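You operate a simulated robot arm through the tools that you are given. There is no shell and no other tool. Be economical: measure what you need, move in short steps, check, and stop when the job is done.

The job below is to be done with a simulated two-armed robot. You get a single attempt, and the scene is never put back.

TASK
Crate the 30 mm seal bag and carry the crate to the small bench.
Fine: the bag is in the drawer: shut it again; use the small blue crate; carry with both hands.

The check looks at the end state, three seconds after you hand in, the way a careful person would. Anything else that was tipped, shoved, dropped, spilled or broken makes it a failure. A push-on lid holds only when it is set on centred and level and pressed home; a screw cap is set on level and turned clockwise until tight.

THE ROBOT
Two 7-joint arms with two-finger parallel grippers on one trunk, on a base that drives. Base frame: it is fixed to the floor where the robot stands at the start and does not move with it; the origin is under the middle of the robot, x ahead of it, y to its left, z up. Readings come in mm, degrees, newtons and seconds.
The left shoulder is at the start at [70, 134, 1001], the right one opposite. With the tool pointing down near the work surface each hand reaches from about 100 to 640 mm from the robot's upright axis, wherever it stands, measured 20 degrees to its own side. Places, roughly: small blue crate [200, 500, 800]; table drawer [600, 100, 700]; top of the small white bench [-1700, 2200, 800]. Payload 1.57 kg a hand.
The tool frame of a hand sits at the grasp point between the pads (the TCP): z along the fingers, y along the line on which they close. The tips reach 30 mm beyond it. Largest opening 80 mm; finger width 17, thickness 12; the body of the gripper, 40 by 82 mm, starts 80 mm behind the TCP.
Orientation is told as [roll, pitch, yaw] about the base's x, y, z axes, in that order, counted from this pose: with the fingers straight down and closing along the base's y, the tool's x points along the base's -x, its y along +y and its z along -z.

THE INTERFACE
- The arms move only by the tool drive_tool. It takes "left_commands", "right_commands" or both (then of equal length, played together; a hand with none holds still); each is one flat list of numbers, 6 for each row, row after row: the shift along the base's x, y, z in mm, then the turn, a rotation vector about the base's x, y, z in degrees. In form: [x, y, z, ax, ay, az, x, y, z, ax, ay, az, ...]. A call has 1 to 8 rows; each row is the pose to reach, as a shift and turn from the pose commanded when the call began. "left_claw" and "right_claw" are, for a hand that has rows, the closure, from 0 (fully open) to 1 (shut), set as the call begins (left out, the last holds). Rows are played at 5 a second. More than 50 mm and 8.6 degrees between two rows, or a gripper value outside its range, and nothing of the call is played. A pose out of reach is approached as far as the arm can. The call stops where the force on the tool passes 90 N (or 10 N more than at its start, if that is more) or the arm is blocked; 0.2 s more then pass. Each finger travels about 153 mm/s and halts on what it meets, pressing with about 26 N; the grip force reading is that of the motor and also rises with nothing between the fingers. The clock runs only during rows and for 0.2 s after the last one: add rows that repeat a pose to give the fingers time. The reply holds the time, the measured pose of the TCP, the force on the tool along the base axes, the opening and the grip force, in the units named above and with some noise, with the torque about the TCP (base axes, N m) and any sound that the robot's microphone picked up, and new pictures: "show" is both (left out), scene, wrist or none (wrist: the cameras of the hands that moved).
- Cameras (640 x 400 px; columns grow to the right, rows downward): "scene" is now at [111, 50.8, 1215.7]; the picture's right is [0.64, -0.77, -0.00], its down [-0.54, -0.45, -0.71] and it looks along [0.55, 0.46, -0.70] (base axes); focal length 214 px, centre (320, 200). "left" rides on the left gripper at [72, 7, -122] in its tool frame; the picture's right is [-0.09, 1.00, 0.00], its down [-0.84, -0.08, -0.54] and it looks along [-0.54, -0.05, 0.84] (tool axes); focal length 238 px, centre (320, 200). "right" rides on the right gripper at [72, -7, -122] in its tool frame; the picture's right is [0.09, 1.00, 0.00], its down [-0.84, 0.08, -0.54] and it looks along [-0.54, 0.05, 0.84] (tool axes); focal length 238 px, centre (320, 200). There is no depth. A picture from a camera that has moved, and an enlarged one, comes with that camera's place and axes in the base frame and with its lens.
- lift_body(by): slides the trunk up (or, below 0, down) by that many mm; the arms and the scene camera ride with it, the base frame stays. It gives what a move gives, with no picture.
- steer(legs): drives the robot by 1 to 6 legs, each [ahead, left, turn to the left] in mm, mm and degrees, along the robot's own axes; the way and the turn of a leg run together, so that a leg with both is an arc; at most 1500 mm and 180 degrees a leg. The arms and the cameras ride along, it lands a little off, and it stops where it bumps. It gives what a move gives, and a new picture of the scene camera.
- aim_head(pan, tilt): turns the head with the scene camera to pan (to the left, within 86 degrees either way) and tilt (down, from -29 to 69), counted from straight ahead of the robot. It gives what a move gives, and a new picture of the scene camera.
- close_up(camera, box): a new picture of the part [left, top, right, bottom] of that camera's present view, enlarged. The clock stands still meanwhile.
- finish_job(): hands the job in; it is judged then, once.

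Go step by step. Nothing tells you exact positions but the pictures and the camera data: compare them with the known pose of the tool, close in by small moves and look again before you grip or let go. The budget is 120 turns and 260 pictures, counting those below and the enlarged ones. Unless the task says otherwise, let go and move clear before handing in, and close with one line.

The tools are called after ">>>" as a command line: name --argument value ..., lists and objects as JSON in quotes. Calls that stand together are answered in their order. drive_tool: Moves the arms, as the interface text tells. Its arguments: {"type":"object","properties":{"left_commands":{"type":"array","items":{"type":"number"}},"left_claw":{"type":"number"},"right_commands":{"type":"array","items":{"type":"number"}},"right_claw":{"type":"number"},"show":{"type":"string","enum":["both","scene","wrist","none"]}},"required":[]} The other tools are called the same way: lift_body (by) slides the trunk up or down; steer (legs) drives the base; aim_head (pan, tilt) turns the head that bears the scene camera; close_up (camera, box) takes an enlarged picture of a part of a camera's view; finish_job () hands the job in.

At the start:

```text
t: 0.0
left_ee_pos: [431.8, 197.2, 984.6]
left_ee_rot: [0.0, 0.0, 0.0]
left_ft_force: [0.5, 0.5, 0.3]
left_ft_torque: [0.01, -0.02, 0.04]
left_grip_width: 80.0
left_grip_force: 0.0
right_ee_pos: [400.8, -136.9, 998.5]
right_ee_rot: [0.1, 0.0, 0.0]
right_ft_force: [-0.3, 0.3, -0.3]
right_ft_torque: [0.04, 0.01, -0.02]
right_grip_width: 80.1
right_grip_force: 0.2
trunk travel left (down, up): [-575.0, 365.0]
robot x, y, heading: [2.2, 1.9, -0.2]
head pan, tilt: [39.7, 44.4]
```

scene: 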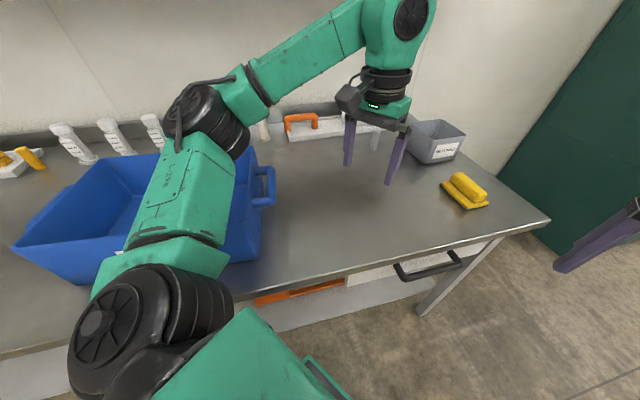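
right: 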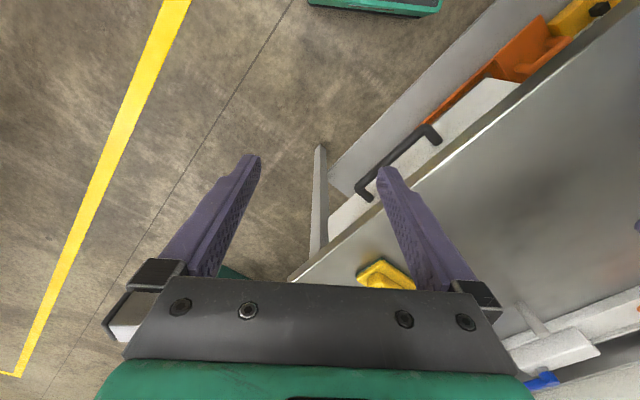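
left: 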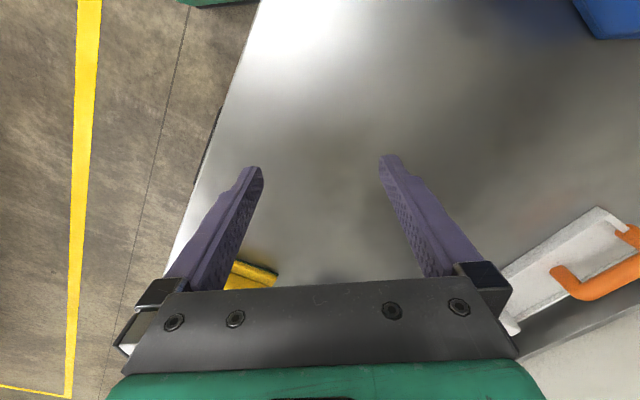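

The table stands at an angle of about 54° to the robot, with a large blue crate near the left arm and a dark drawer handle at its front edge. I'll take a better look around before moving.

>>> aim_head --pan 75 --tilt 45

>>> aim_head --pan 10 --tilt 45

>>> close_up --camera "scene" --box '[120, 60, 440, 260]'

```text
t: 1.0
left_ee_pos: [431.5, 196.1, 984.3]
left_ee_rot: [0.1, -0.1, -0.1]
left_ft_force: [-0.3, -1.0, -0.8]
left_ft_torque: [0.01, -0.02, -0.02]
left_grip_width: 79.8
left_grip_force: 0.1
right_ee_pos: [402.0, -137.3, 1000.3]
right_ee_rot: [0.1, 0.0, 0.0]
right_ft_force: [0.9, -0.8, 0.5]
right_ft_torque: [0.02, 0.0, -0.01]
right_grip_width: 79.9
right_grip_force: 0.1
trunk travel left (down, up): [-575.0, 365.0]
robot x, y, heading: [-2.1, -5.0, 0.0]
head pan, tilt: [75.0, 45.0]
camera scene: at [69.2, 77.1, 1215.0], right [0.97, -0.26, 0.0], down [-0.18, -0.68, -0.71], along [0.18, 0.68, -0.71], focal length 214 px, centre (320, 200)
```

scene: 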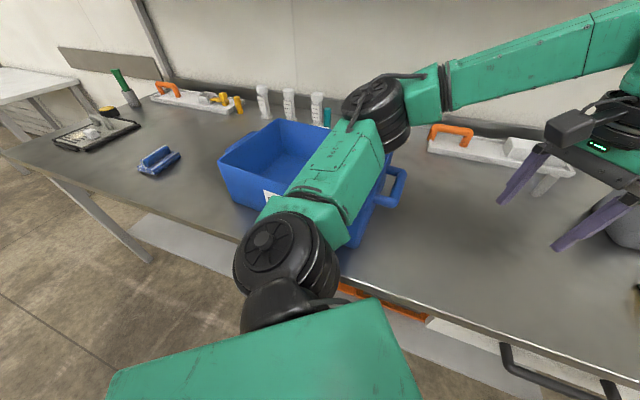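

```text
t: 2.4
left_ee_pos: [431.2, 196.5, 984.0]
left_ee_rot: [0.0, 0.0, 0.0]
left_ft_force: [1.2, 0.8, -0.2]
left_ft_torque: [0.01, 0.04, 0.01]
left_grip_width: 80.3
left_grip_force: 0.2
right_ee_pos: [400.1, -137.8, 999.9]
right_ee_rot: [-0.1, -0.2, -0.1]
right_ft_force: [0.2, 0.2, 0.5]
right_ft_torque: [-0.02, 0.02, -0.01]
right_grip_width: 80.1
right_grip_force: 0.1
trunk travel left (down, up): [-575.0, 365.0]
robot x, y, heading: [-0.8, 0.6, -0.2]
head pan, tilt: [10.0, 45.0]
camera scene: at [128.2, 12.8, 1215.0], right [0.17, -0.98, 0.0], down [-0.7, -0.12, -0.71], along [0.7, 0.12, -0.71], focal length 214 px, centre (320, 200)
```

scene: 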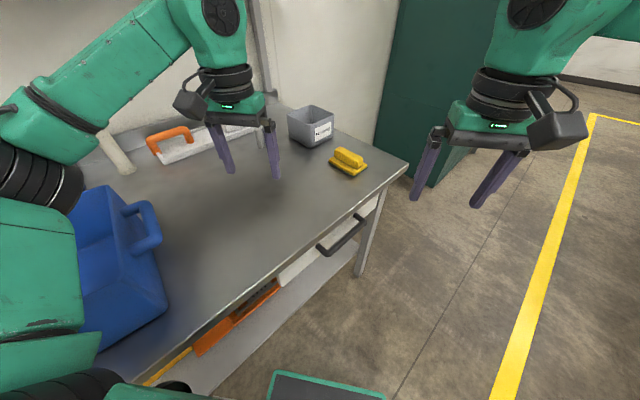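

```text
2.00 times, centred on (280, 160) of scene
camera zoom: at [128.2, 12.8, 1215.0], right [0.17, -0.98, 0.0], down [-0.7, -0.12, -0.71], along [0.7, 0.12, -0.71], focal length 429 px, centre (400, 280)
```

zoom: 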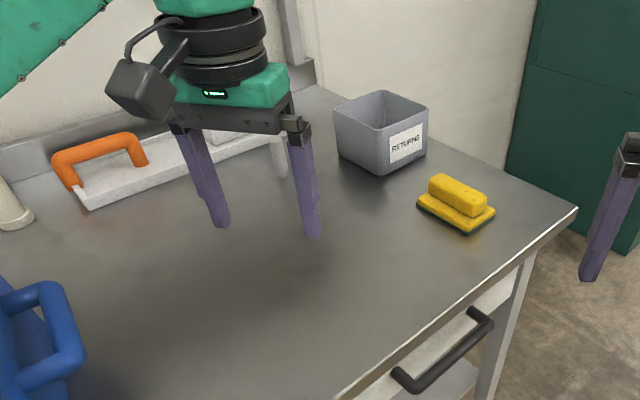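

The drawer handle is near [485, 10, ~730], parallel to the table edge, which runs at about -36°. I'll turn the right hand so it closes across the handle and look from nearer.

>>> drive_tool --right_commands '[5, 10, -10, 0, 0, -7.2, 10, 20, -20, 0, 0, -14.4, 15, 40, -30, 0, 0, -21.6, 20, 55, -40, 0, 0, -28.8, 25, 70, -50, 0, 0, -36]'

```text
t: 3.6
left_ee_pos: [432.4, 195.8, 983.3]
left_ee_rot: [0.0, 0.1, 0.0]
left_ft_force: [0.1, -1.3, -0.6]
left_ft_torque: [0.01, -0.01, -0.01]
left_grip_width: 80.0
left_grip_force: 0.1
right_ee_pos: [435.1, -83.9, 952.8]
right_ee_rot: [-0.1, 0.0, -36.4]
right_ft_force: [0.0, -0.2, 0.0]
right_ft_torque: [0.01, 0.02, 0.0]
right_grip_width: 80.1
right_grip_force: 0.1
right hand out of reach, approached as far as the arm can: row 5
trunk travel left (down, up): [-575.0, 365.0]
robot x, y, heading: [4.1, -1.3, 0.1]
head pan, tilt: [10.0, 45.0]
camera scene: at [129.2, 11.9, 1214.9], right [0.17, -0.98, 0.0], down [-0.7, -0.12, -0.71], along [0.7, 0.12, -0.71], focal length 214 px, centre (320, 200)
camera right: at [373.5, -48.2, 1074.9], right [0.51, 0.86, 0.0], down [0.72, -0.43, 0.54], along [0.46, -0.28, -0.84], focal length 238 px, centre (320, 200)
```

scene: 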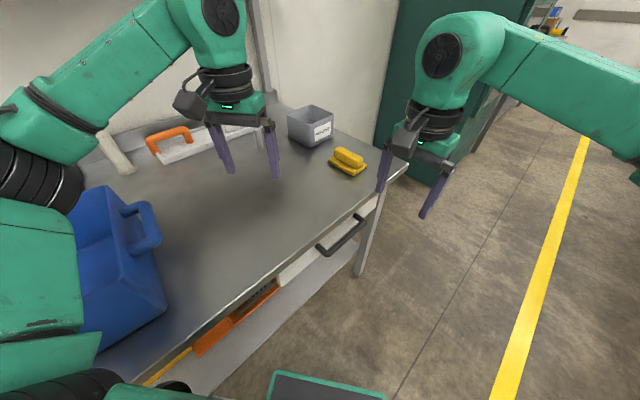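
right: 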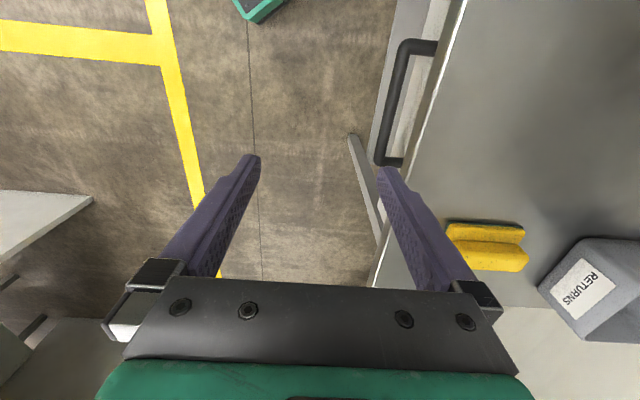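

>>> close_up --camera "scene" --box '[240, 160, 420, 280]'

>>> close_up --camera "right" --box '[320, 0, 560, 150]'

```text
3.33 times, centred on (330, 220) of scene
camera zoom: at [129.2, 11.9, 1214.9], right [0.17, -0.98, 0.0], down [-0.7, -0.12, -0.71], along [0.7, 0.12, -0.71], focal length 715 px, centre (287, 133)
```

zoom: 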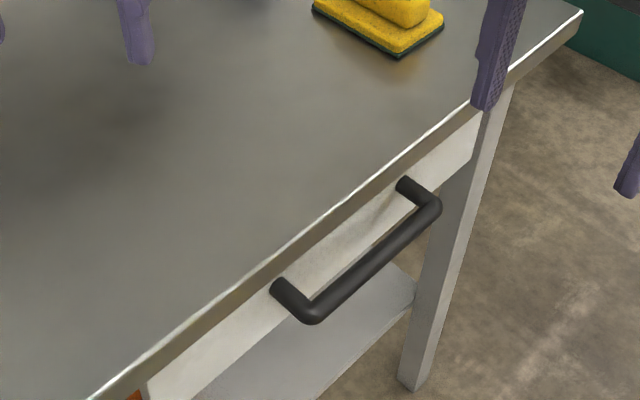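

```text
2.67 times, centred on (440, 75) of right
camera zoom: at [373.5, -48.2, 1074.9], right [0.51, 0.86, 0.0], down [0.72, -0.43, 0.54], along [0.46, -0.28, -0.84], focal length 636 px, centre (0, 533)
```

zoom: 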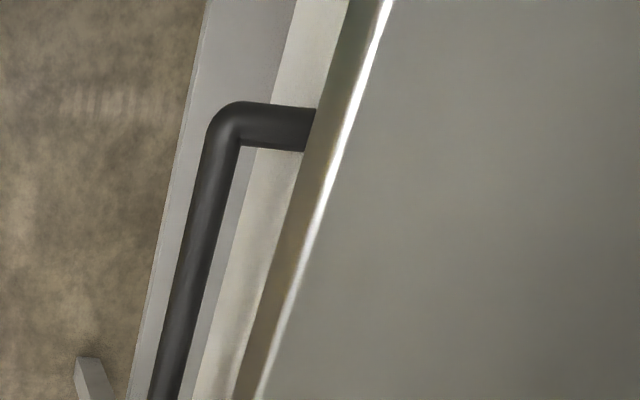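

The handle bar runs from about [428, 47, 712] to [561, -48, 704], with its middle at [495, 0, 708]. The right arm is near its limit on this side, so I'll turn the base left 25° to put the handle in its comfortable zone.

>>> steer --legs '[[0, 0, 25]]'

```text
t: 5.3
left_ee_pos: [306.0, 362.6, 984.6]
left_ee_rot: [0.1, 0.1, 25.2]
left_ft_force: [0.5, 0.9, 0.2]
left_ft_torque: [-0.03, -0.03, -0.03]
left_grip_width: 80.0
left_grip_force: 0.1
right_ee_pos: [427.6, 108.9, 953.7]
right_ee_rot: [0.0, 0.0, -10.8]
right_ft_force: [-0.4, 0.1, 0.1]
right_ft_torque: [0.0, -0.02, -0.05]
right_grip_width: 79.9
right_grip_force: 0.0
trunk travel left (down, up): [-575.0, 365.0]
robot x, y, heading: [-3.7, 3.6, 25.3]
head pan, tilt: [10.0, 45.0]
camera scene: at [109.7, 66.9, 1214.9], right [0.58, -0.82, 0.0], down [-0.58, -0.41, -0.71], along [0.58, 0.41, -0.71], focal length 214 px, centre (320, 200)
```

scene: 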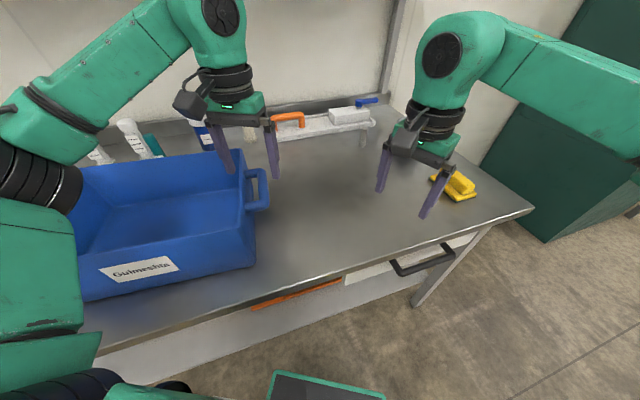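

The crate (labelled) and handle are in view. I'll bring the right hand in front of the table edge, closing across the bar.

>>> drive_tool --right_commands '[-5, -44, 0, 0, 0, -5, -10, -88, 0, 0, 0, -10, -16, -132, 0, 0, 0, -15, -22, -176, -20, 0, 0, -20, -28, -219, -40, 0, 0, -24.7]' --show "none"

>>> drive_tool --right_commands '[0, 0, -8, 6.5, -4.65, 0, 0, 0, -16, 13, -9.3, 0, 0, 0, -24, 19.5, -13.9, 0, 5, 4, -32, 26, -18.6, 0, 10, 7, -40, 32.6, -23.2, 0, 15, 10, -60, 39.1, -27.9, 0, 20, 14, -90, 45.6, -32.5, 0, 25, 17, -130, 48.8, -34.9, 0]'

```text
t: 6.5
left_ee_pos: [306.2, 360.0, 985.2]
left_ee_rot: [0.1, 0.0, 25.3]
left_ft_force: [-0.1, 0.0, -0.2]
left_ft_torque: [0.01, -0.02, 0.04]
left_grip_width: 79.9
left_grip_force: 0.0
right_ee_pos: [398.4, -111.7, 915.1]
right_ee_rot: [0.1, 0.1, -35.5]
right_ft_force: [-0.3, -0.3, 0.1]
right_ft_torque: [0.04, 0.01, -0.02]
right_grip_width: 80.2
right_grip_force: 0.1
trunk travel left (down, up): [-575.0, 365.0]
robot x, y, heading: [1.4, 0.2, 25.3]
head pan, tilt: [10.0, 45.0]
```

```text
t: 8.3
left_ee_pos: [306.6, 362.7, 984.6]
left_ee_rot: [0.0, 0.1, 25.2]
left_ft_force: [0.1, 0.2, 0.1]
left_ft_torque: [0.04, -0.04, -0.02]
left_grip_width: 80.0
left_grip_force: 0.0
right_ee_pos: [427.1, -94.0, 782.9]
right_ee_rot: [60.1, -0.1, -35.6]
right_ft_force: [-0.1, 0.1, -0.6]
right_ft_torque: [-0.01, 0.0, 0.02]
right_grip_width: 79.9
right_grip_force: 0.0
trunk travel left (down, up): [-575.0, 365.0]
robot x, y, heading: [-2.9, 2.9, 25.1]
head pan, tilt: [10.0, 45.0]
camera scene: at [109.8, 66.6, 1215.0], right [0.58, -0.82, 0.0], down [-0.58, -0.41, -0.71], along [0.58, 0.41, -0.71], focal length 214 px, centre (320, 200)
camera right: at [304.6, -141.1, 839.1], right [0.21, 0.46, 0.86], down [0.43, -0.84, 0.34], along [0.88, 0.3, -0.38], focal length 238 px, centre (320, 200)
```

scene: 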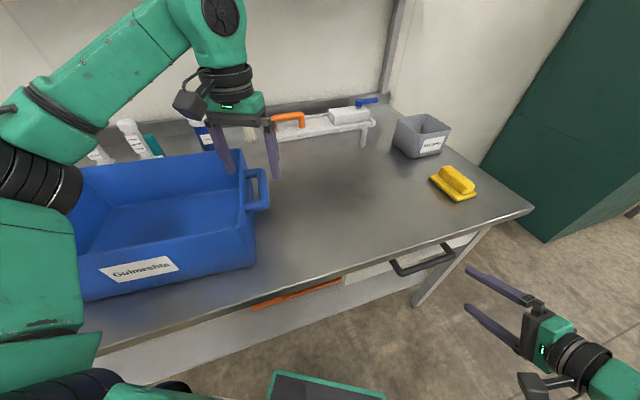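
right: 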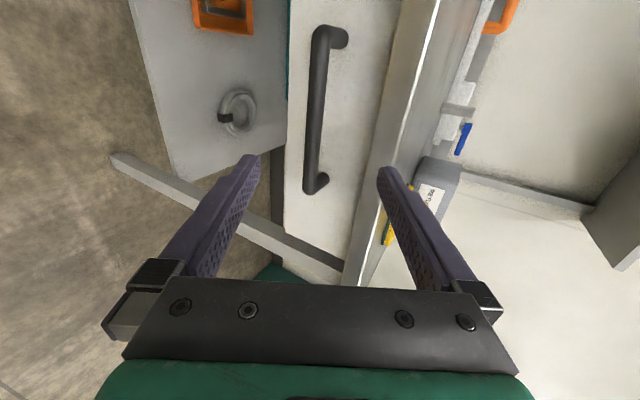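

The bar lies between the finger directions. I'll level the hand to about 85° and partly close it in front of the bar, then look again.

>>> drive_tool --right_commands '[0, 0, -20, 6.8, -4.8, 0, 8, 10, -40, 13.6, -9.7, 0, 16, 21, -60, 20.3, -14.5, 0, 16, 21, -60, 20.3, -14.5, 0]' --right_claw 0.25

```text
t: 9.3
left_ee_pos: [307.3, 364.0, 984.0]
left_ee_rot: [0.0, 0.0, 25.2]
left_ft_force: [0.1, 0.4, -0.2]
left_ft_torque: [-0.03, 0.03, 0.0]
left_grip_width: 80.1
left_grip_force: 0.1
right_ee_pos: [453.4, -56.3, 800.6]
right_ee_rot: [79.3, -4.7, -33.3]
right_ft_force: [-0.5, -0.3, 0.0]
right_ft_torque: [0.03, -0.01, 0.02]
right_grip_width: 59.8
right_grip_force: 0.0
right hand out of reach, approached as far as the arm can: row 2, 3, 4
trunk travel left (down, up): [-575.0, 365.0]
robot x, y, heading: [-2.9, -1.1, 25.1]
head pan, tilt: [10.0, 45.0]
camera scene: at [110.1, 68.9, 1214.8], right [0.58, -0.82, 0.0], down [-0.58, -0.41, -0.71], along [0.58, 0.41, -0.71], focal length 214 px, centre (320, 200)
camera right: at [325.6, -118.9, 811.7], right [-0.04, 0.25, 0.97], down [0.4, -0.88, 0.24], along [0.92, 0.4, -0.06], focal length 238 px, centre (320, 200)
```

scene: 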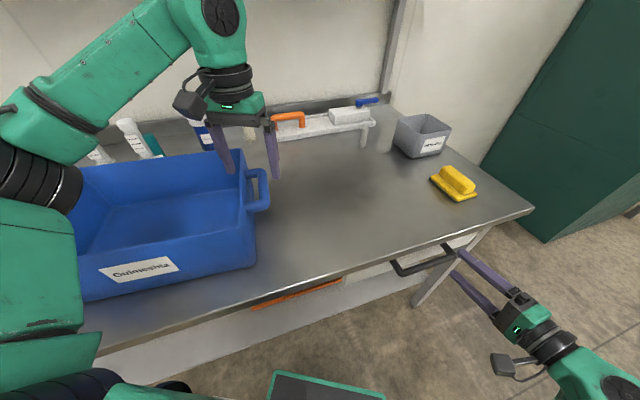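
right: 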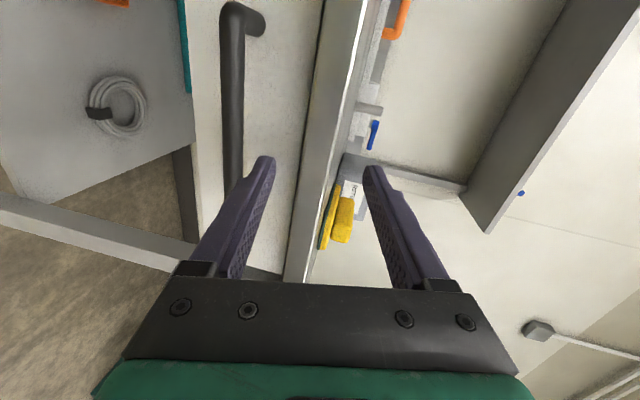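

The wrist can't get that low while level, so I'll raise the left hand for clearance and lower the trunk.

>>> drive_tool --left_commands '[0, 0, 40, 0, 0, 0, 0, 0, 80, 0, 0, 0, 0, 0, 120, 0, 0, 0]' --show "none"

>>> lift_body --by -100

>>> drive_tool --right_commands '[0, 0, 0, 0, 0, 0]'

```text
t: 9.7
left_ee_pos: [304.7, 360.2, 1029.5]
left_ee_rot: [-0.1, 0.0, 25.1]
left_ft_force: [-0.7, 0.6, -0.2]
left_ft_torque: [0.02, -0.06, 0.0]
left_grip_width: 80.1
left_grip_force: 0.1
right_ee_pos: [452.6, -60.9, 802.1]
right_ee_rot: [79.6, -4.9, -33.3]
right_ft_force: [-0.2, 0.3, 0.1]
right_ft_torque: [0.0, 0.0, 0.01]
right_grip_width: 59.8
right_grip_force: 0.0
trunk travel left (down, up): [-575.0, 365.0]
robot x, y, heading: [0.1, -1.6, 25.1]
head pan, tilt: [10.0, 45.0]
stopped in row 2 (right hand): the arm was blocked; the commanded pose is now the measured one
```

```text
t: 10.8
left_ee_pos: [305.7, 360.4, 960.2]
left_ee_rot: [-0.5, -2.1, 25.3]
left_ft_force: [-6.6, -3.2, 17.5]
left_ft_torque: [0.55, 0.5, 0.27]
left_grip_width: 79.7
left_grip_force: 0.0
right_ee_pos: [451.8, -60.5, 720.3]
right_ee_rot: [79.5, -5.0, -33.3]
right_ft_force: [0.9, 0.5, 0.3]
right_ft_torque: [0.05, 0.03, 0.02]
right_grip_width: 60.1
right_grip_force: 0.1
trunk travel left (down, up): [-493.0, 447.0]
robot x, y, heading: [0.4, -2.4, 25.3]
head pan, tilt: [10.0, 45.0]
stopped: the force on the tool passed its limit (the readings are from after the stop); the commanded pose is now the measured one
```

```text
t: 11.2
left_ee_pos: [305.7, 360.8, 959.4]
left_ee_rot: [-0.5, -2.2, 25.2]
left_ft_force: [-4.3, -2.4, 20.2]
left_ft_torque: [0.58, 0.47, 0.13]
left_grip_width: 79.7
left_grip_force: 0.1
right_ee_pos: [450.9, -59.9, 722.0]
right_ee_rot: [79.7, -4.9, -33.3]
right_ft_force: [0.1, 0.3, -0.4]
right_ft_torque: [-0.01, -0.01, 0.02]
right_grip_width: 60.1
right_grip_force: 0.1
trunk travel left (down, up): [-493.0, 447.0]
robot x, y, heading: [-1.6, -0.9, 25.3]
head pan, tilt: [10.0, 45.0]
camera scene: at [107.0, 64.4, 1133.3], right [0.58, -0.82, 0.0], down [-0.58, -0.41, -0.71], along [0.58, 0.41, -0.7], focal length 214 px, centre (320, 200)
camera right: at [324.7, -122.1, 731.1], right [-0.05, 0.25, 0.97], down [0.4, -0.88, 0.24], along [0.92, 0.4, -0.06], focal length 238 px, centre (320, 200)
```

scene: 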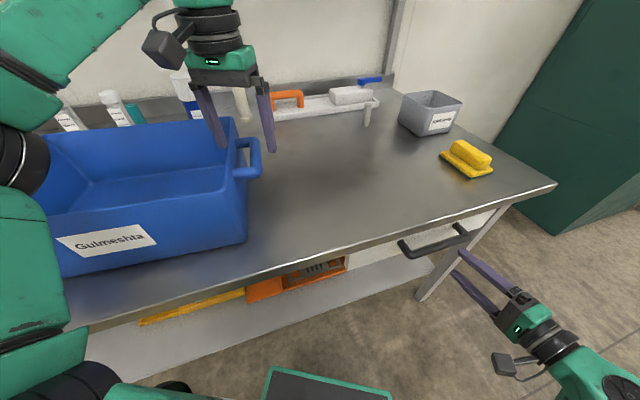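
right: 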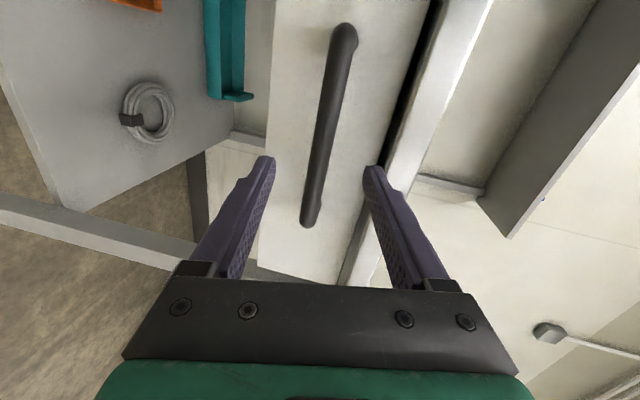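

A left fingertip is resting on the crate's rim, so I'll lift the left hand clear at once.

>>> drive_tool --left_commands '[0, 0, 30, 0, 0, 0, 0, 0, 60, 0, 0, 0, 0, 0, 100, 0, 0, 0, 0, 0, 140, 0, 0, 0]' --show "scene"

```text
t: 12.2
left_ee_pos: [306.3, 366.3, 1067.0]
left_ee_rot: [-0.5, -2.2, 25.3]
left_ft_force: [-0.4, 0.0, 0.0]
left_ft_torque: [-0.05, -0.01, 0.0]
left_grip_width: 79.9
left_grip_force: 0.0
left hand out of reach, approached as far as the arm can: row 4
right_ee_pos: [454.0, -57.3, 721.7]
right_ee_rot: [79.4, -4.9, -33.2]
right_ft_force: [-0.5, -0.5, -0.2]
right_ft_torque: [-0.01, -0.01, -0.01]
right_grip_width: 60.0
right_grip_force: 0.1
trunk travel left (down, up): [-493.0, 447.0]
robot x, y, heading: [-2.4, 2.3, 25.2]
head pan, tilt: [10.0, 45.0]
camera scene: at [109.7, 68.1, 1132.7], right [0.58, -0.82, 0.0], down [-0.58, -0.41, -0.71], along [0.58, 0.41, -0.71], focal length 214 px, centre (320, 200)
```

scene: 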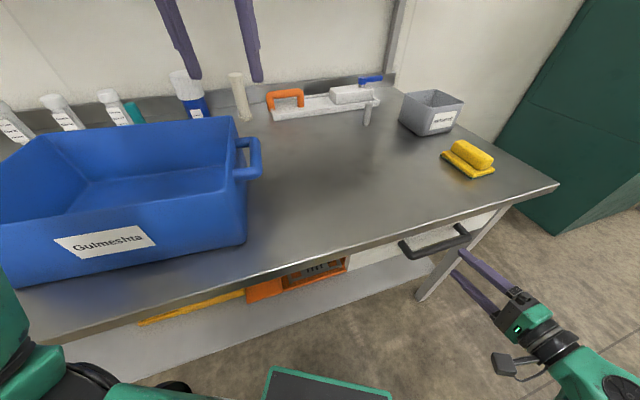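

>>> drive_tool --right_commands '[8, 11, -3, 1.4, 2, -1.1, 17, 24, -5, 2.8, 4, -2.3, 26, 36, -7, 2.8, 4, -2.3, 36, 48, -8, 2.8, 4, -2.3]'

```text
t: 13.2
left_ee_pos: [306.5, 364.6, 1067.2]
left_ee_rot: [-0.4, -2.1, 25.2]
left_ft_force: [0.8, -0.4, -1.0]
left_ft_torque: [-0.01, -0.02, 0.0]
left_grip_width: 80.0
left_grip_force: 0.2
right_ee_pos: [490.5, -10.6, 711.6]
right_ee_rot: [79.5, 0.1, -35.7]
right_ft_force: [-0.1, 0.0, -0.6]
right_ft_torque: [0.0, 0.01, 0.02]
right_grip_width: 60.0
right_grip_force: 0.1
trunk travel left (down, up): [-493.0, 447.0]
robot x, y, heading: [1.9, 0.8, 25.2]
head pan, tilt: [10.0, 45.0]
camera scene: at [110.2, 67.3, 1132.7], right [0.58, -0.82, 0.0], down [-0.58, -0.41, -0.71], along [0.58, 0.41, -0.71], focal length 214 px, centre (320, 200)
camera right: at [361.6, -67.7, 728.1], right [0.03, 0.2, 0.98], down [0.38, -0.91, 0.17], along [0.93, 0.36, -0.1], focal length 238 px, centre (320, 200)
```

scene: 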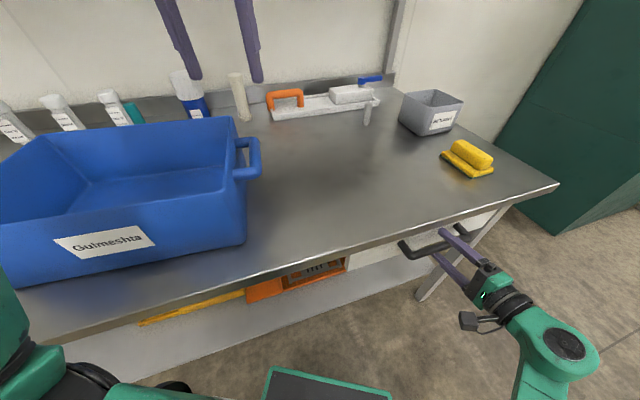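
right: 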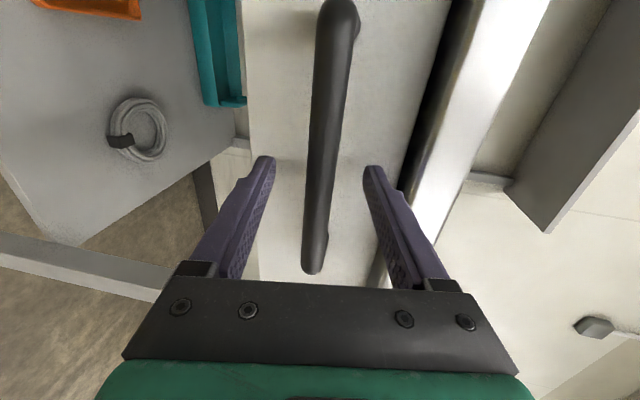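

The bar is between the fingers. I'll close on it and then start the pull along -n.

>>> drive_tool --right_commands '[0, 0, 0, 0, 0, 0, 0, 0, 0, 0, 0, 0, 0, 0, 0, 0, 0, 0]' --right_claw 1 --show "wrist"

>>> drive_tool --right_commands '[-12, -16, 0, 0, 0, 0, -23, -33, 0, 0, 0, 0, -35, -49, 0, 0, 0, 0]'

```text
t: 14.0
left_ee_pos: [306.9, 364.5, 1067.6]
left_ee_rot: [-0.5, -2.1, 25.3]
left_ft_force: [-0.7, 0.4, -0.4]
left_ft_torque: [0.01, 0.0, 0.06]
left_grip_width: 79.9
left_grip_force: 0.0
right_ee_pos: [489.3, -11.3, 711.3]
right_ee_rot: [79.4, 0.1, -35.6]
right_ft_force: [-0.5, 1.2, -2.0]
right_ft_torque: [-0.09, -0.05, -0.42]
right_grip_width: 17.6
right_grip_force: 32.1
trunk travel left (down, up): [-493.0, 447.0]
robot x, y, heading: [2.1, 0.2, 25.2]
head pan, tilt: [10.0, 45.0]
camera right: at [361.3, -67.8, 728.1], right [0.03, 0.2, 0.98], down [0.38, -0.91, 0.17], along [0.93, 0.37, -0.1], focal length 238 px, centre (320, 200)
```

right: 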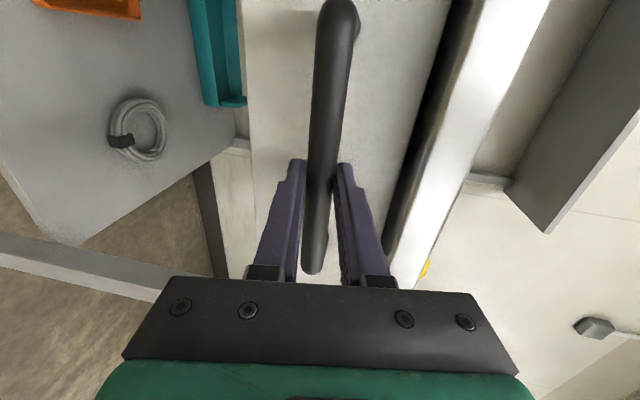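

```text
t: 14.8
left_ee_pos: [305.7, 364.4, 1068.3]
left_ee_rot: [-0.4, -2.1, 25.3]
left_ft_force: [-0.1, -0.8, 0.6]
left_ft_torque: [0.01, -0.02, 0.0]
left_grip_width: 80.0
left_grip_force: 0.0
right_ee_pos: [454.4, -60.7, 712.6]
right_ee_rot: [79.7, 0.0, -35.6]
right_ft_force: [-0.5, -0.2, 1.7]
right_ft_torque: [0.1, -0.04, -0.19]
right_grip_width: 17.8
right_grip_force: 32.3
trunk travel left (down, up): [-493.0, 447.0]
robot x, y, heading: [6.8, -0.8, 25.3]
head pan, tilt: [10.0, 45.0]
camera scene: at [109.5, 66.9, 1132.8], right [0.58, -0.82, 0.0], down [-0.58, -0.41, -0.71], along [0.58, 0.41, -0.71], focal length 214 px, centre (320, 200)
camera right: at [325.6, -117.1, 727.9], right [0.03, 0.2, 0.98], down [0.38, -0.91, 0.17], along [0.92, 0.37, -0.1], focal length 238 px, centre (320, 200)
```

scene: 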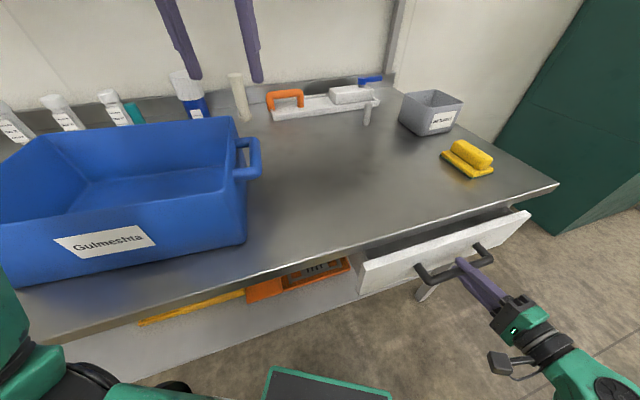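
right: 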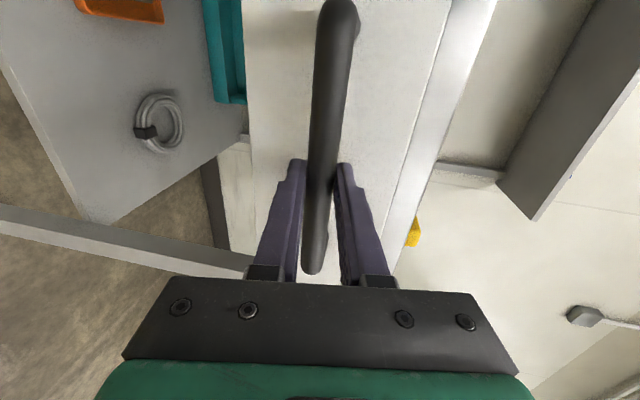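

The drawer slides freely, so I'll keep pulling.

>>> drive_tool --right_commands '[-17, -24, 0, 0, 0, 0, -35, -49, 0, 0, 0, 0, -52, -73, 0, 0, 0, 0, -70, -98, 0, 0, 0, 0, -87, -122, 0, 0, 0, 0]' --show "scene"

```text
t: 16.0
left_ee_pos: [299.4, 368.5, 1067.7]
left_ee_rot: [-0.7, -2.3, 25.4]
left_ft_force: [-0.4, -0.7, 0.7]
left_ft_torque: [-0.01, -0.07, 0.0]
left_grip_width: 79.9
left_grip_force: 0.0
right_ee_pos: [395.0, -191.6, 713.8]
right_ee_rot: [79.7, 0.2, -35.3]
right_ft_force: [-26.8, 19.7, -24.6]
right_ft_torque: [-0.4, 0.18, -0.02]
right_grip_width: 17.1
right_grip_force: 32.2
right hand out of reach, approached as far as the arm can: row 3, 4, 5
trunk travel left (down, up): [-493.0, 447.0]
robot x, y, heading: [-0.4, -0.1, 25.5]
head pan, tilt: [10.0, 45.0]
camera scene: at [104.9, 69.8, 1133.2], right [0.58, -0.82, 0.0], down [-0.57, -0.41, -0.71], along [0.58, 0.41, -0.71], focal length 214 px, centre (320, 200)
```

scene: 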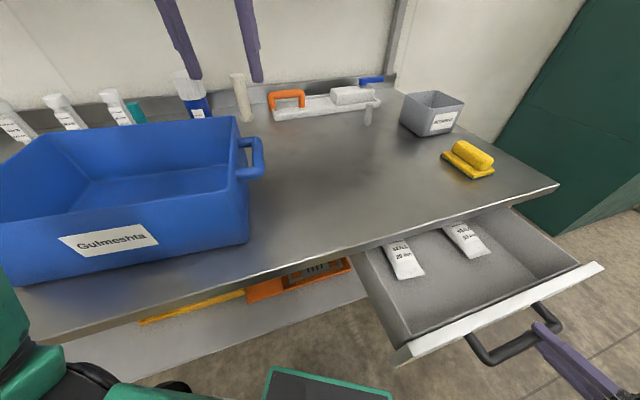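

>>> close_up --camera "scene" --box '[360, 200, 520, 300]'

>>> drive_tool --right_commands '[0, 0, 0, 0, 0, 0, 0, 0, 0, 0, 0, 0]' --right_claw 0.3 --show "wrist"

```text
4.00 times, centred on (440, 250) of scene
camera zoom: at [104.9, 69.8, 1133.2], right [0.58, -0.82, 0.0], down [-0.57, -0.41, -0.71], along [0.58, 0.41, -0.71], focal length 858 px, centre (-160, 0)
```

zoom: 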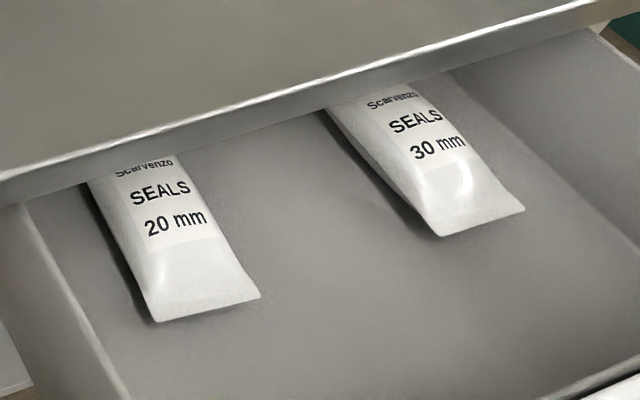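

```text
t: 16.6
left_ee_pos: [307.2, 364.8, 1066.4]
left_ee_rot: [-0.4, -2.1, 25.2]
left_ft_force: [0.1, -0.3, -0.2]
left_ft_torque: [0.02, 0.05, -0.04]
left_grip_width: 79.8
left_grip_force: 0.0
right_ee_pos: [400.7, -196.1, 713.2]
right_ee_rot: [79.6, 0.1, -35.7]
right_ft_force: [-0.4, -0.7, -0.3]
right_ft_torque: [-0.01, -0.04, 0.01]
right_grip_width: 55.9
right_grip_force: 0.0
trunk travel left (down, up): [-493.0, 447.0]
robot x, y, heading: [-0.7, -1.3, 25.5]
head pan, tilt: [10.0, 45.0]
camera right: at [271.2, -253.5, 729.0], right [0.03, 0.2, 0.98], down [0.38, -0.91, 0.17], along [0.93, 0.36, -0.1], focal length 238 px, centre (320, 200)
```

right: 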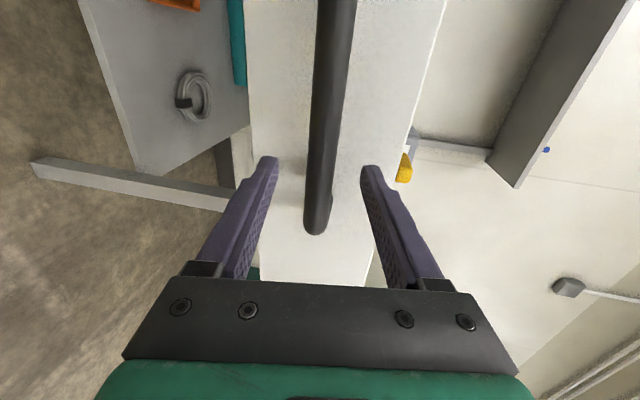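

The bags read "SEALS 20 mm" on the left and "SEALS 30 mm" on the right, so the right one is mine. I'll back the right hand off the bar.

>>> drive_tool --right_commands '[-9, -12, 0, 0, 0, 0, -17, -25, 0, 0, 0, 0, -26, -37, 0, 0, 0, 0]' --right_claw 0.3 --show "wrist"

```text
t: 17.4
left_ee_pos: [306.2, 364.2, 1067.2]
left_ee_rot: [-0.4, -2.1, 25.3]
left_ft_force: [-0.3, 0.1, 0.2]
left_ft_torque: [0.02, -0.01, 0.0]
left_grip_width: 80.2
left_grip_force: 0.1
right_ee_pos: [382.1, -222.1, 712.4]
right_ee_rot: [79.7, 0.7, -35.6]
right_ft_force: [-0.3, 0.6, -0.1]
right_ft_torque: [0.01, -0.02, 0.02]
right_grip_width: 55.9
right_grip_force: 0.1
right hand out of reach, approached as far as the arm can: row 3
trunk travel left (down, up): [-493.0, 447.0]
robot x, y, heading: [0.5, -3.7, 25.3]
head pan, tilt: [10.0, 45.0]
camera right: at [252.8, -278.7, 729.6], right [0.04, 0.19, 0.98], down [0.38, -0.91, 0.16], along [0.92, 0.37, -0.11], focal length 238 px, centre (320, 200)
```

right: 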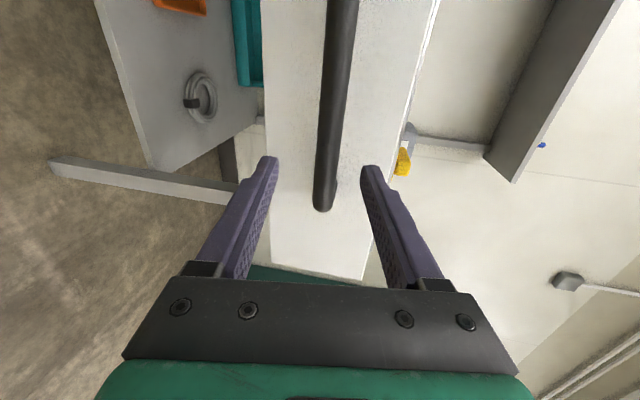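

>>> steer --legs '[[-50, 0, 0]]'

>>> drive_tool --right_commands '[0, 0, 30, -6.5, 4.65, 0, 0, 0, 60, -13, 9.3, 0, 0, 0, 95, -19.5, 13.9, 0, 0, 0, 130, -26, 18.6, 0, 0, 0, 165, -32.6, 23.2, 0, 0, 0, 200, -39.1, 27.9, 0, 0, 0, 220, -45.6, 32.5, 0, 0, 0, 230, -52.1, 37.2, 0]' --show "none"

```text
t: 18.3
left_ee_pos: [260.5, 340.4, 1069.6]
left_ee_rot: [-0.4, -2.2, 25.3]
left_ft_force: [-0.9, -0.2, 0.7]
left_ft_torque: [0.0, -0.03, -0.01]
left_grip_width: 80.0
left_grip_force: 0.1
right_ee_pos: [335.2, -243.6, 713.5]
right_ee_rot: [79.8, 0.6, -35.5]
right_ft_force: [0.2, 0.4, 0.0]
right_ft_torque: [0.0, 0.0, 0.0]
right_grip_width: 56.1
right_grip_force: 0.1
trunk travel left (down, up): [-493.0, 447.0]
robot x, y, heading: [-44.1, -20.0, 25.1]
head pan, tilt: [10.0, 45.0]
camera scene: at [63.5, 45.3, 1132.9], right [0.58, -0.82, 0.0], down [-0.58, -0.41, -0.71], along [0.58, 0.41, -0.71], focal length 214 px, centre (320, 200)
```

scene: 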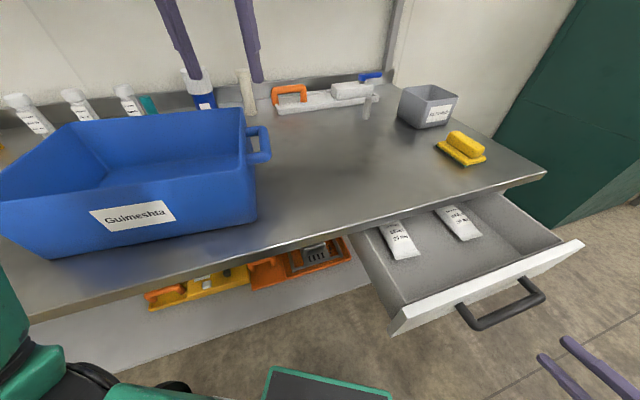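

```text
t: 20.1
left_ee_pos: [261.9, 343.9, 1067.5]
left_ee_rot: [-0.4, -2.0, 25.3]
left_ft_force: [0.6, 0.0, 0.3]
left_ft_torque: [0.01, 0.05, -0.01]
left_grip_width: 80.3
left_grip_force: 0.1
right_ee_pos: [351.5, -222.7, 897.4]
right_ee_rot: [15.9, 0.2, -36.3]
right_ft_force: [-0.1, 0.7, -0.6]
right_ft_torque: [-0.03, 0.05, 0.0]
right_grip_width: 56.1
right_grip_force: 0.0
right hand out of reach, approached as far as the arm can: row 8
trunk travel left (down, up): [-493.0, 447.0]
robot x, y, heading: [-44.3, -20.5, 25.1]
head pan, tilt: [10.0, 45.0]
```

>>> lift_body --by 82

>>> drive_tool --right_commands '[0, 0, 0, -6.5, 4.65, 0, 0, 0, 0, -12.9, 9.2, 0]' --right_claw 0 --show "none"

>>> drive_tool --right_commands '[20, 10, 0, 0, 0, 8.5, 40, 25, 0, 0, 0, 17, 60, 40, 0, 0, 0, 25.5, 80, 55, 0, 0, 0, 34, 100, 70, 0, 0, 0, 42.5, 120, 85, 0, 0, 0, 51, 135, 100, 0, 0, 0, 59.5, 150, 115, 0, 0, 0, 68]' --show "none"

>>> steer --legs '[[45, 0, 0]]'

```text
t: 21.3
left_ee_pos: [260.6, 343.3, 1148.6]
left_ee_rot: [-0.4, -2.1, 25.4]
left_ft_force: [0.9, -0.2, 0.2]
left_ft_torque: [-0.01, -0.01, 0.01]
left_grip_width: 80.0
left_grip_force: 0.1
right_ee_pos: [349.4, -223.2, 979.9]
right_ee_rot: [16.0, 0.3, -36.2]
right_ft_force: [-0.5, 0.0, 0.5]
right_ft_torque: [0.02, -0.01, 0.0]
right_grip_width: 56.1
right_grip_force: 0.1
trunk travel left (down, up): [-575.0, 365.0]
robot x, y, heading: [-42.7, -18.8, 25.4]
head pan, tilt: [10.0, 45.0]
```

```text
t: 21.9
left_ee_pos: [260.5, 343.6, 1148.8]
left_ee_rot: [-0.4, -2.0, 25.3]
left_ft_force: [-0.4, -0.6, 0.0]
left_ft_torque: [0.0, -0.03, 0.02]
left_grip_width: 80.1
left_grip_force: 0.1
right_ee_pos: [349.0, -223.1, 980.0]
right_ee_rot: [16.0, 0.3, -36.2]
right_ft_force: [-0.3, -0.1, 0.8]
right_ft_torque: [-0.01, 0.0, -0.02]
right_grip_width: 80.0
right_grip_force: 0.0
right hand out of reach, approached as far as the arm can: row 1, 2
trunk travel left (down, up): [-575.0, 365.0]
robot x, y, heading: [-45.4, -20.7, 25.0]
head pan, tilt: [10.0, 45.0]
```

```text
t: 23.7
left_ee_pos: [263.5, 343.2, 1150.3]
left_ee_rot: [-0.4, -2.1, 25.2]
left_ft_force: [0.7, 0.1, -0.4]
left_ft_torque: [-0.02, -0.01, -0.01]
left_grip_width: 80.1
left_grip_force: 0.1
right_ee_pos: [478.7, -96.7, 977.7]
right_ee_rot: [15.8, 0.4, 31.5]
right_ft_force: [-0.7, -0.2, 0.3]
right_ft_torque: [-0.01, 0.01, 0.01]
right_grip_width: 80.0
right_grip_force: 0.1
right hand out of reach, approached as far as the arm can: row 8
trunk travel left (down, up): [-575.0, 365.0]
robot x, y, heading: [-41.9, -18.4, 25.4]
head pan, tilt: [10.0, 45.0]
```

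```text
t: 24.6
left_ee_pos: [299.8, 360.6, 1151.0]
left_ee_rot: [-0.4, -2.2, 25.2]
left_ft_force: [0.7, 0.1, 0.4]
left_ft_torque: [-0.02, 0.01, -0.02]
left_grip_width: 80.0
left_grip_force: 0.1
right_ee_pos: [517.4, -79.0, 981.3]
right_ee_rot: [15.9, 0.1, 31.5]
right_ft_force: [0.5, -0.4, -0.3]
right_ft_torque: [-0.01, 0.0, -0.02]
right_grip_width: 80.2
right_grip_force: 0.1
trunk travel left (down, up): [-575.0, 365.0]
robot x, y, heading: [-3.6, -1.3, 25.3]
head pan, tilt: [10.0, 45.0]
camera scene: at [104.0, 64.2, 1215.0], right [0.58, -0.82, 0.0], down [-0.58, -0.41, -0.71], along [0.58, 0.41, -0.71], focal length 214 px, centre (320, 200)
```

scene: 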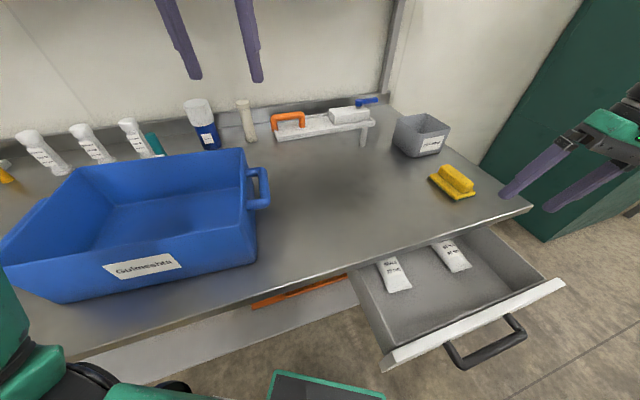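

>>> drive_tool --right_commands '[0, 0, -30, -6.8, -4.2, 0, 0, 0, -60, -13.6, -8.3, 0]' --show "none"

>>> drive_tool --right_commands '[8, 3, -20, 0, 0, 7.7, 16, 6, -40, 0, 0, 15.4, 25, 10, -60, 0, 0, 23, 25, 10, -60, 0, 0, 23]'

```text
t: 25.2
left_ee_pos: [302.9, 362.6, 1148.5]
left_ee_rot: [-0.5, -2.1, 25.2]
left_ft_force: [-0.2, -0.6, -0.8]
left_ft_torque: [-0.01, 0.04, 0.02]
left_grip_width: 80.0
left_grip_force: 0.0
right_ee_pos: [520.8, -77.1, 918.6]
right_ee_rot: [-0.1, 0.2, 31.5]
right_ft_force: [0.4, 0.2, -0.8]
right_ft_torque: [0.01, 0.0, 0.0]
right_grip_width: 80.0
right_grip_force: 0.0
trunk travel left (down, up): [-575.0, 365.0]
robot x, y, heading: [-1.4, -2.5, 25.0]
head pan, tilt: [10.0, 45.0]
```

```text
t: 26.2
left_ee_pos: [302.1, 362.1, 1150.5]
left_ee_rot: [-0.4, -2.1, 25.2]
left_ft_force: [-0.6, 0.3, -0.4]
left_ft_torque: [0.0, 0.02, 0.02]
left_grip_width: 79.9
left_grip_force: 0.0
right_ee_pos: [460.4, -17.8, 853.0]
right_ee_rot: [-0.2, 0.0, 54.3]
right_ft_force: [-0.7, -0.5, -0.2]
right_ft_torque: [-0.02, 0.01, 0.02]
right_grip_width: 80.0
right_grip_force: 0.0
right hand out of reach, approached as far as the arm can: row 1, 2, 3, 4
trunk travel left (down, up): [-575.0, 365.0]
robot x, y, heading: [-4.8, -1.8, 25.4]
head pan, tilt: [10.0, 45.0]
camera scene: at [105.9, 64.5, 1214.7], right [0.58, -0.82, 0.0], down [-0.58, -0.41, -0.71], along [0.58, 0.41, -0.71], focal length 214 px, centre (320, 200)
camera right: at [424.4, -80.8, 975.7], right [-0.86, 0.51, 0.0], down [0.42, 0.73, 0.54], along [0.28, 0.46, -0.84], focal length 238 px, centre (320, 200)
```

scene: 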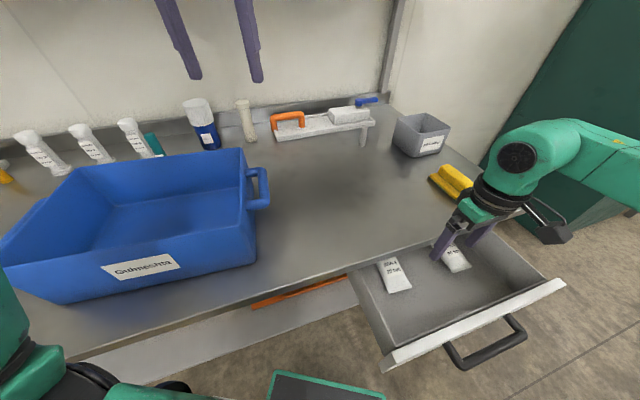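
right: 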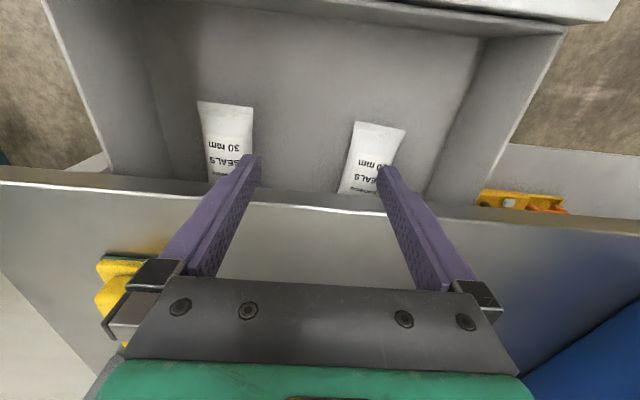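

That yaw isn't reachable out there from this stance. I'll lift the hand and re-park the base square to the table in front of the open drawer, with a gap.

>>> drive_tool --right_commands '[-20, 10, 40, 0, 0, 0, -40, 20, 80, 0, 0, 0]' --show "none"

>>> steer --legs '[[-114, -63, 0], [160, -288, 0], [0, 0, 29.2]]'

```text
t: 26.8
left_ee_pos: [300.9, 362.4, 1149.5]
left_ee_rot: [-0.5, -2.2, 25.2]
left_ft_force: [0.3, 0.1, -0.1]
left_ft_torque: [0.01, -0.01, -0.01]
left_grip_width: 80.0
left_grip_force: 0.0
right_ee_pos: [417.0, 1.8, 934.5]
right_ee_rot: [-0.1, 0.2, 54.5]
right_ft_force: [-0.5, 0.3, 0.9]
right_ft_torque: [-0.01, 0.02, 0.0]
right_grip_width: 80.2
right_grip_force: 0.1
trunk travel left (down, up): [-575.0, 365.0]
robot x, y, heading: [-2.0, -1.2, 25.3]
head pan, tilt: [10.0, 45.0]
```

```text
t: 31.3
left_ee_pos: [276.6, 165.2, 1149.1]
left_ee_rot: [-0.3, -2.1, 54.5]
left_ft_force: [-0.3, -0.8, -0.2]
left_ft_torque: [0.0, -0.01, 0.01]
left_grip_width: 80.0
left_grip_force: 0.0
right_ee_pos: [554.3, -92.3, 934.4]
right_ee_rot: [0.0, 0.2, 83.6]
right_ft_force: [0.0, 0.0, 0.1]
right_ft_torque: [0.0, 0.05, 0.0]
right_grip_width: 79.9
right_grip_force: 0.1
trunk travel left (down, up): [-575.0, 365.0]
robot x, y, heading: [184.1, -302.6, 54.6]
head pan, tilt: [10.0, 45.0]
camera scene: at [249.0, -189.5, 1214.7], right [0.9, -0.43, 0.0], down [-0.31, -0.64, -0.71], along [0.31, 0.64, -0.71], focal length 214 px, centre (320, 200)
```

scene: 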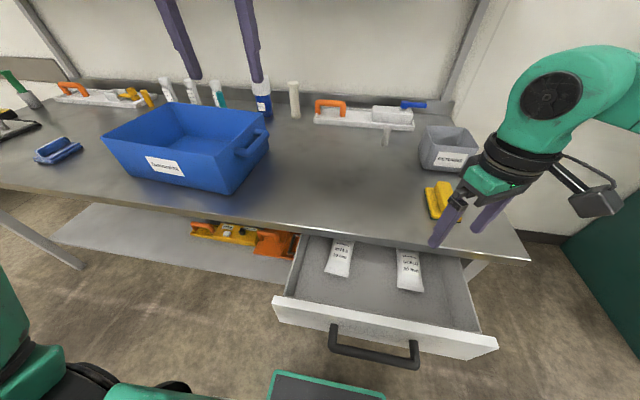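

>>> drive_tool --right_commands '[0, 0, 0, 0, 0, -7.3, 0, 0, -10, 0, 0, -14.6, -2, 5, -20, 0, 0, -21.9, -4, 10, -40, 0, 0, -29.1, -4, 10, -60, 0, 0, -29.1]'

```text
t: 32.5
left_ee_pos: [276.0, 164.8, 1148.9]
left_ee_rot: [-0.5, -2.1, 54.5]
left_ft_force: [0.8, 0.0, 0.3]
left_ft_torque: [0.01, -0.01, 0.0]
left_grip_width: 80.0
left_grip_force: 0.1
right_ee_pos: [551.8, -82.7, 875.1]
right_ee_rot: [-0.1, 0.3, 54.4]
right_ft_force: [-0.3, 0.5, -0.3]
right_ft_torque: [0.04, -0.02, -0.01]
right_grip_width: 79.8
right_grip_force: 0.1
trunk travel left (down, up): [-575.0, 365.0]
robot x, y, heading: [182.6, -304.2, 54.3]
head pan, tilt: [10.0, 45.0]
camera scene: at [249.4, -189.4, 1214.7], right [0.9, -0.43, 0.0], down [-0.31, -0.64, -0.71], along [0.31, 0.64, -0.71], focal length 214 px, centre (320, 200)
camera right: at [515.3, -144.9, 997.8], right [-0.86, 0.5, 0.0], down [0.42, 0.73, 0.54], along [0.27, 0.47, -0.84], focal length 238 px, centre (320, 200)
```

scene: 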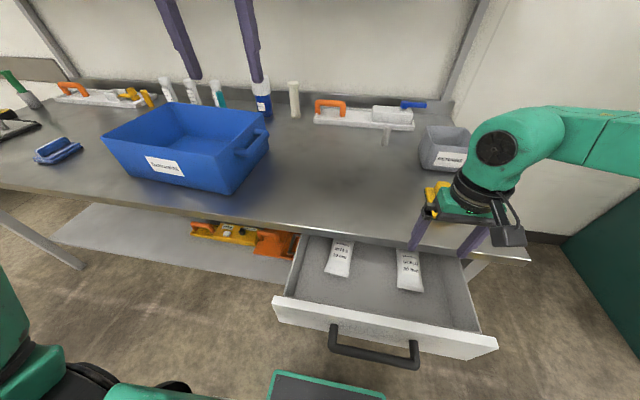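
right: 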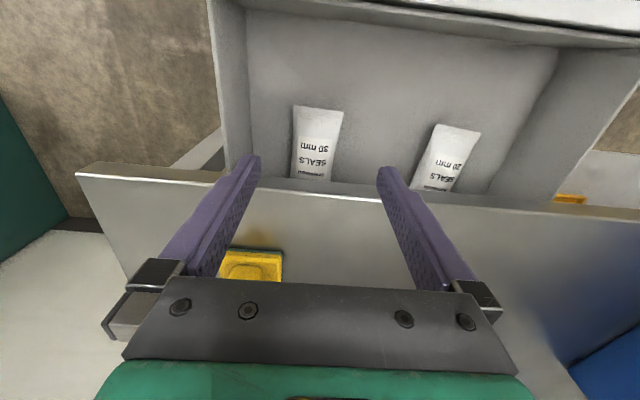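

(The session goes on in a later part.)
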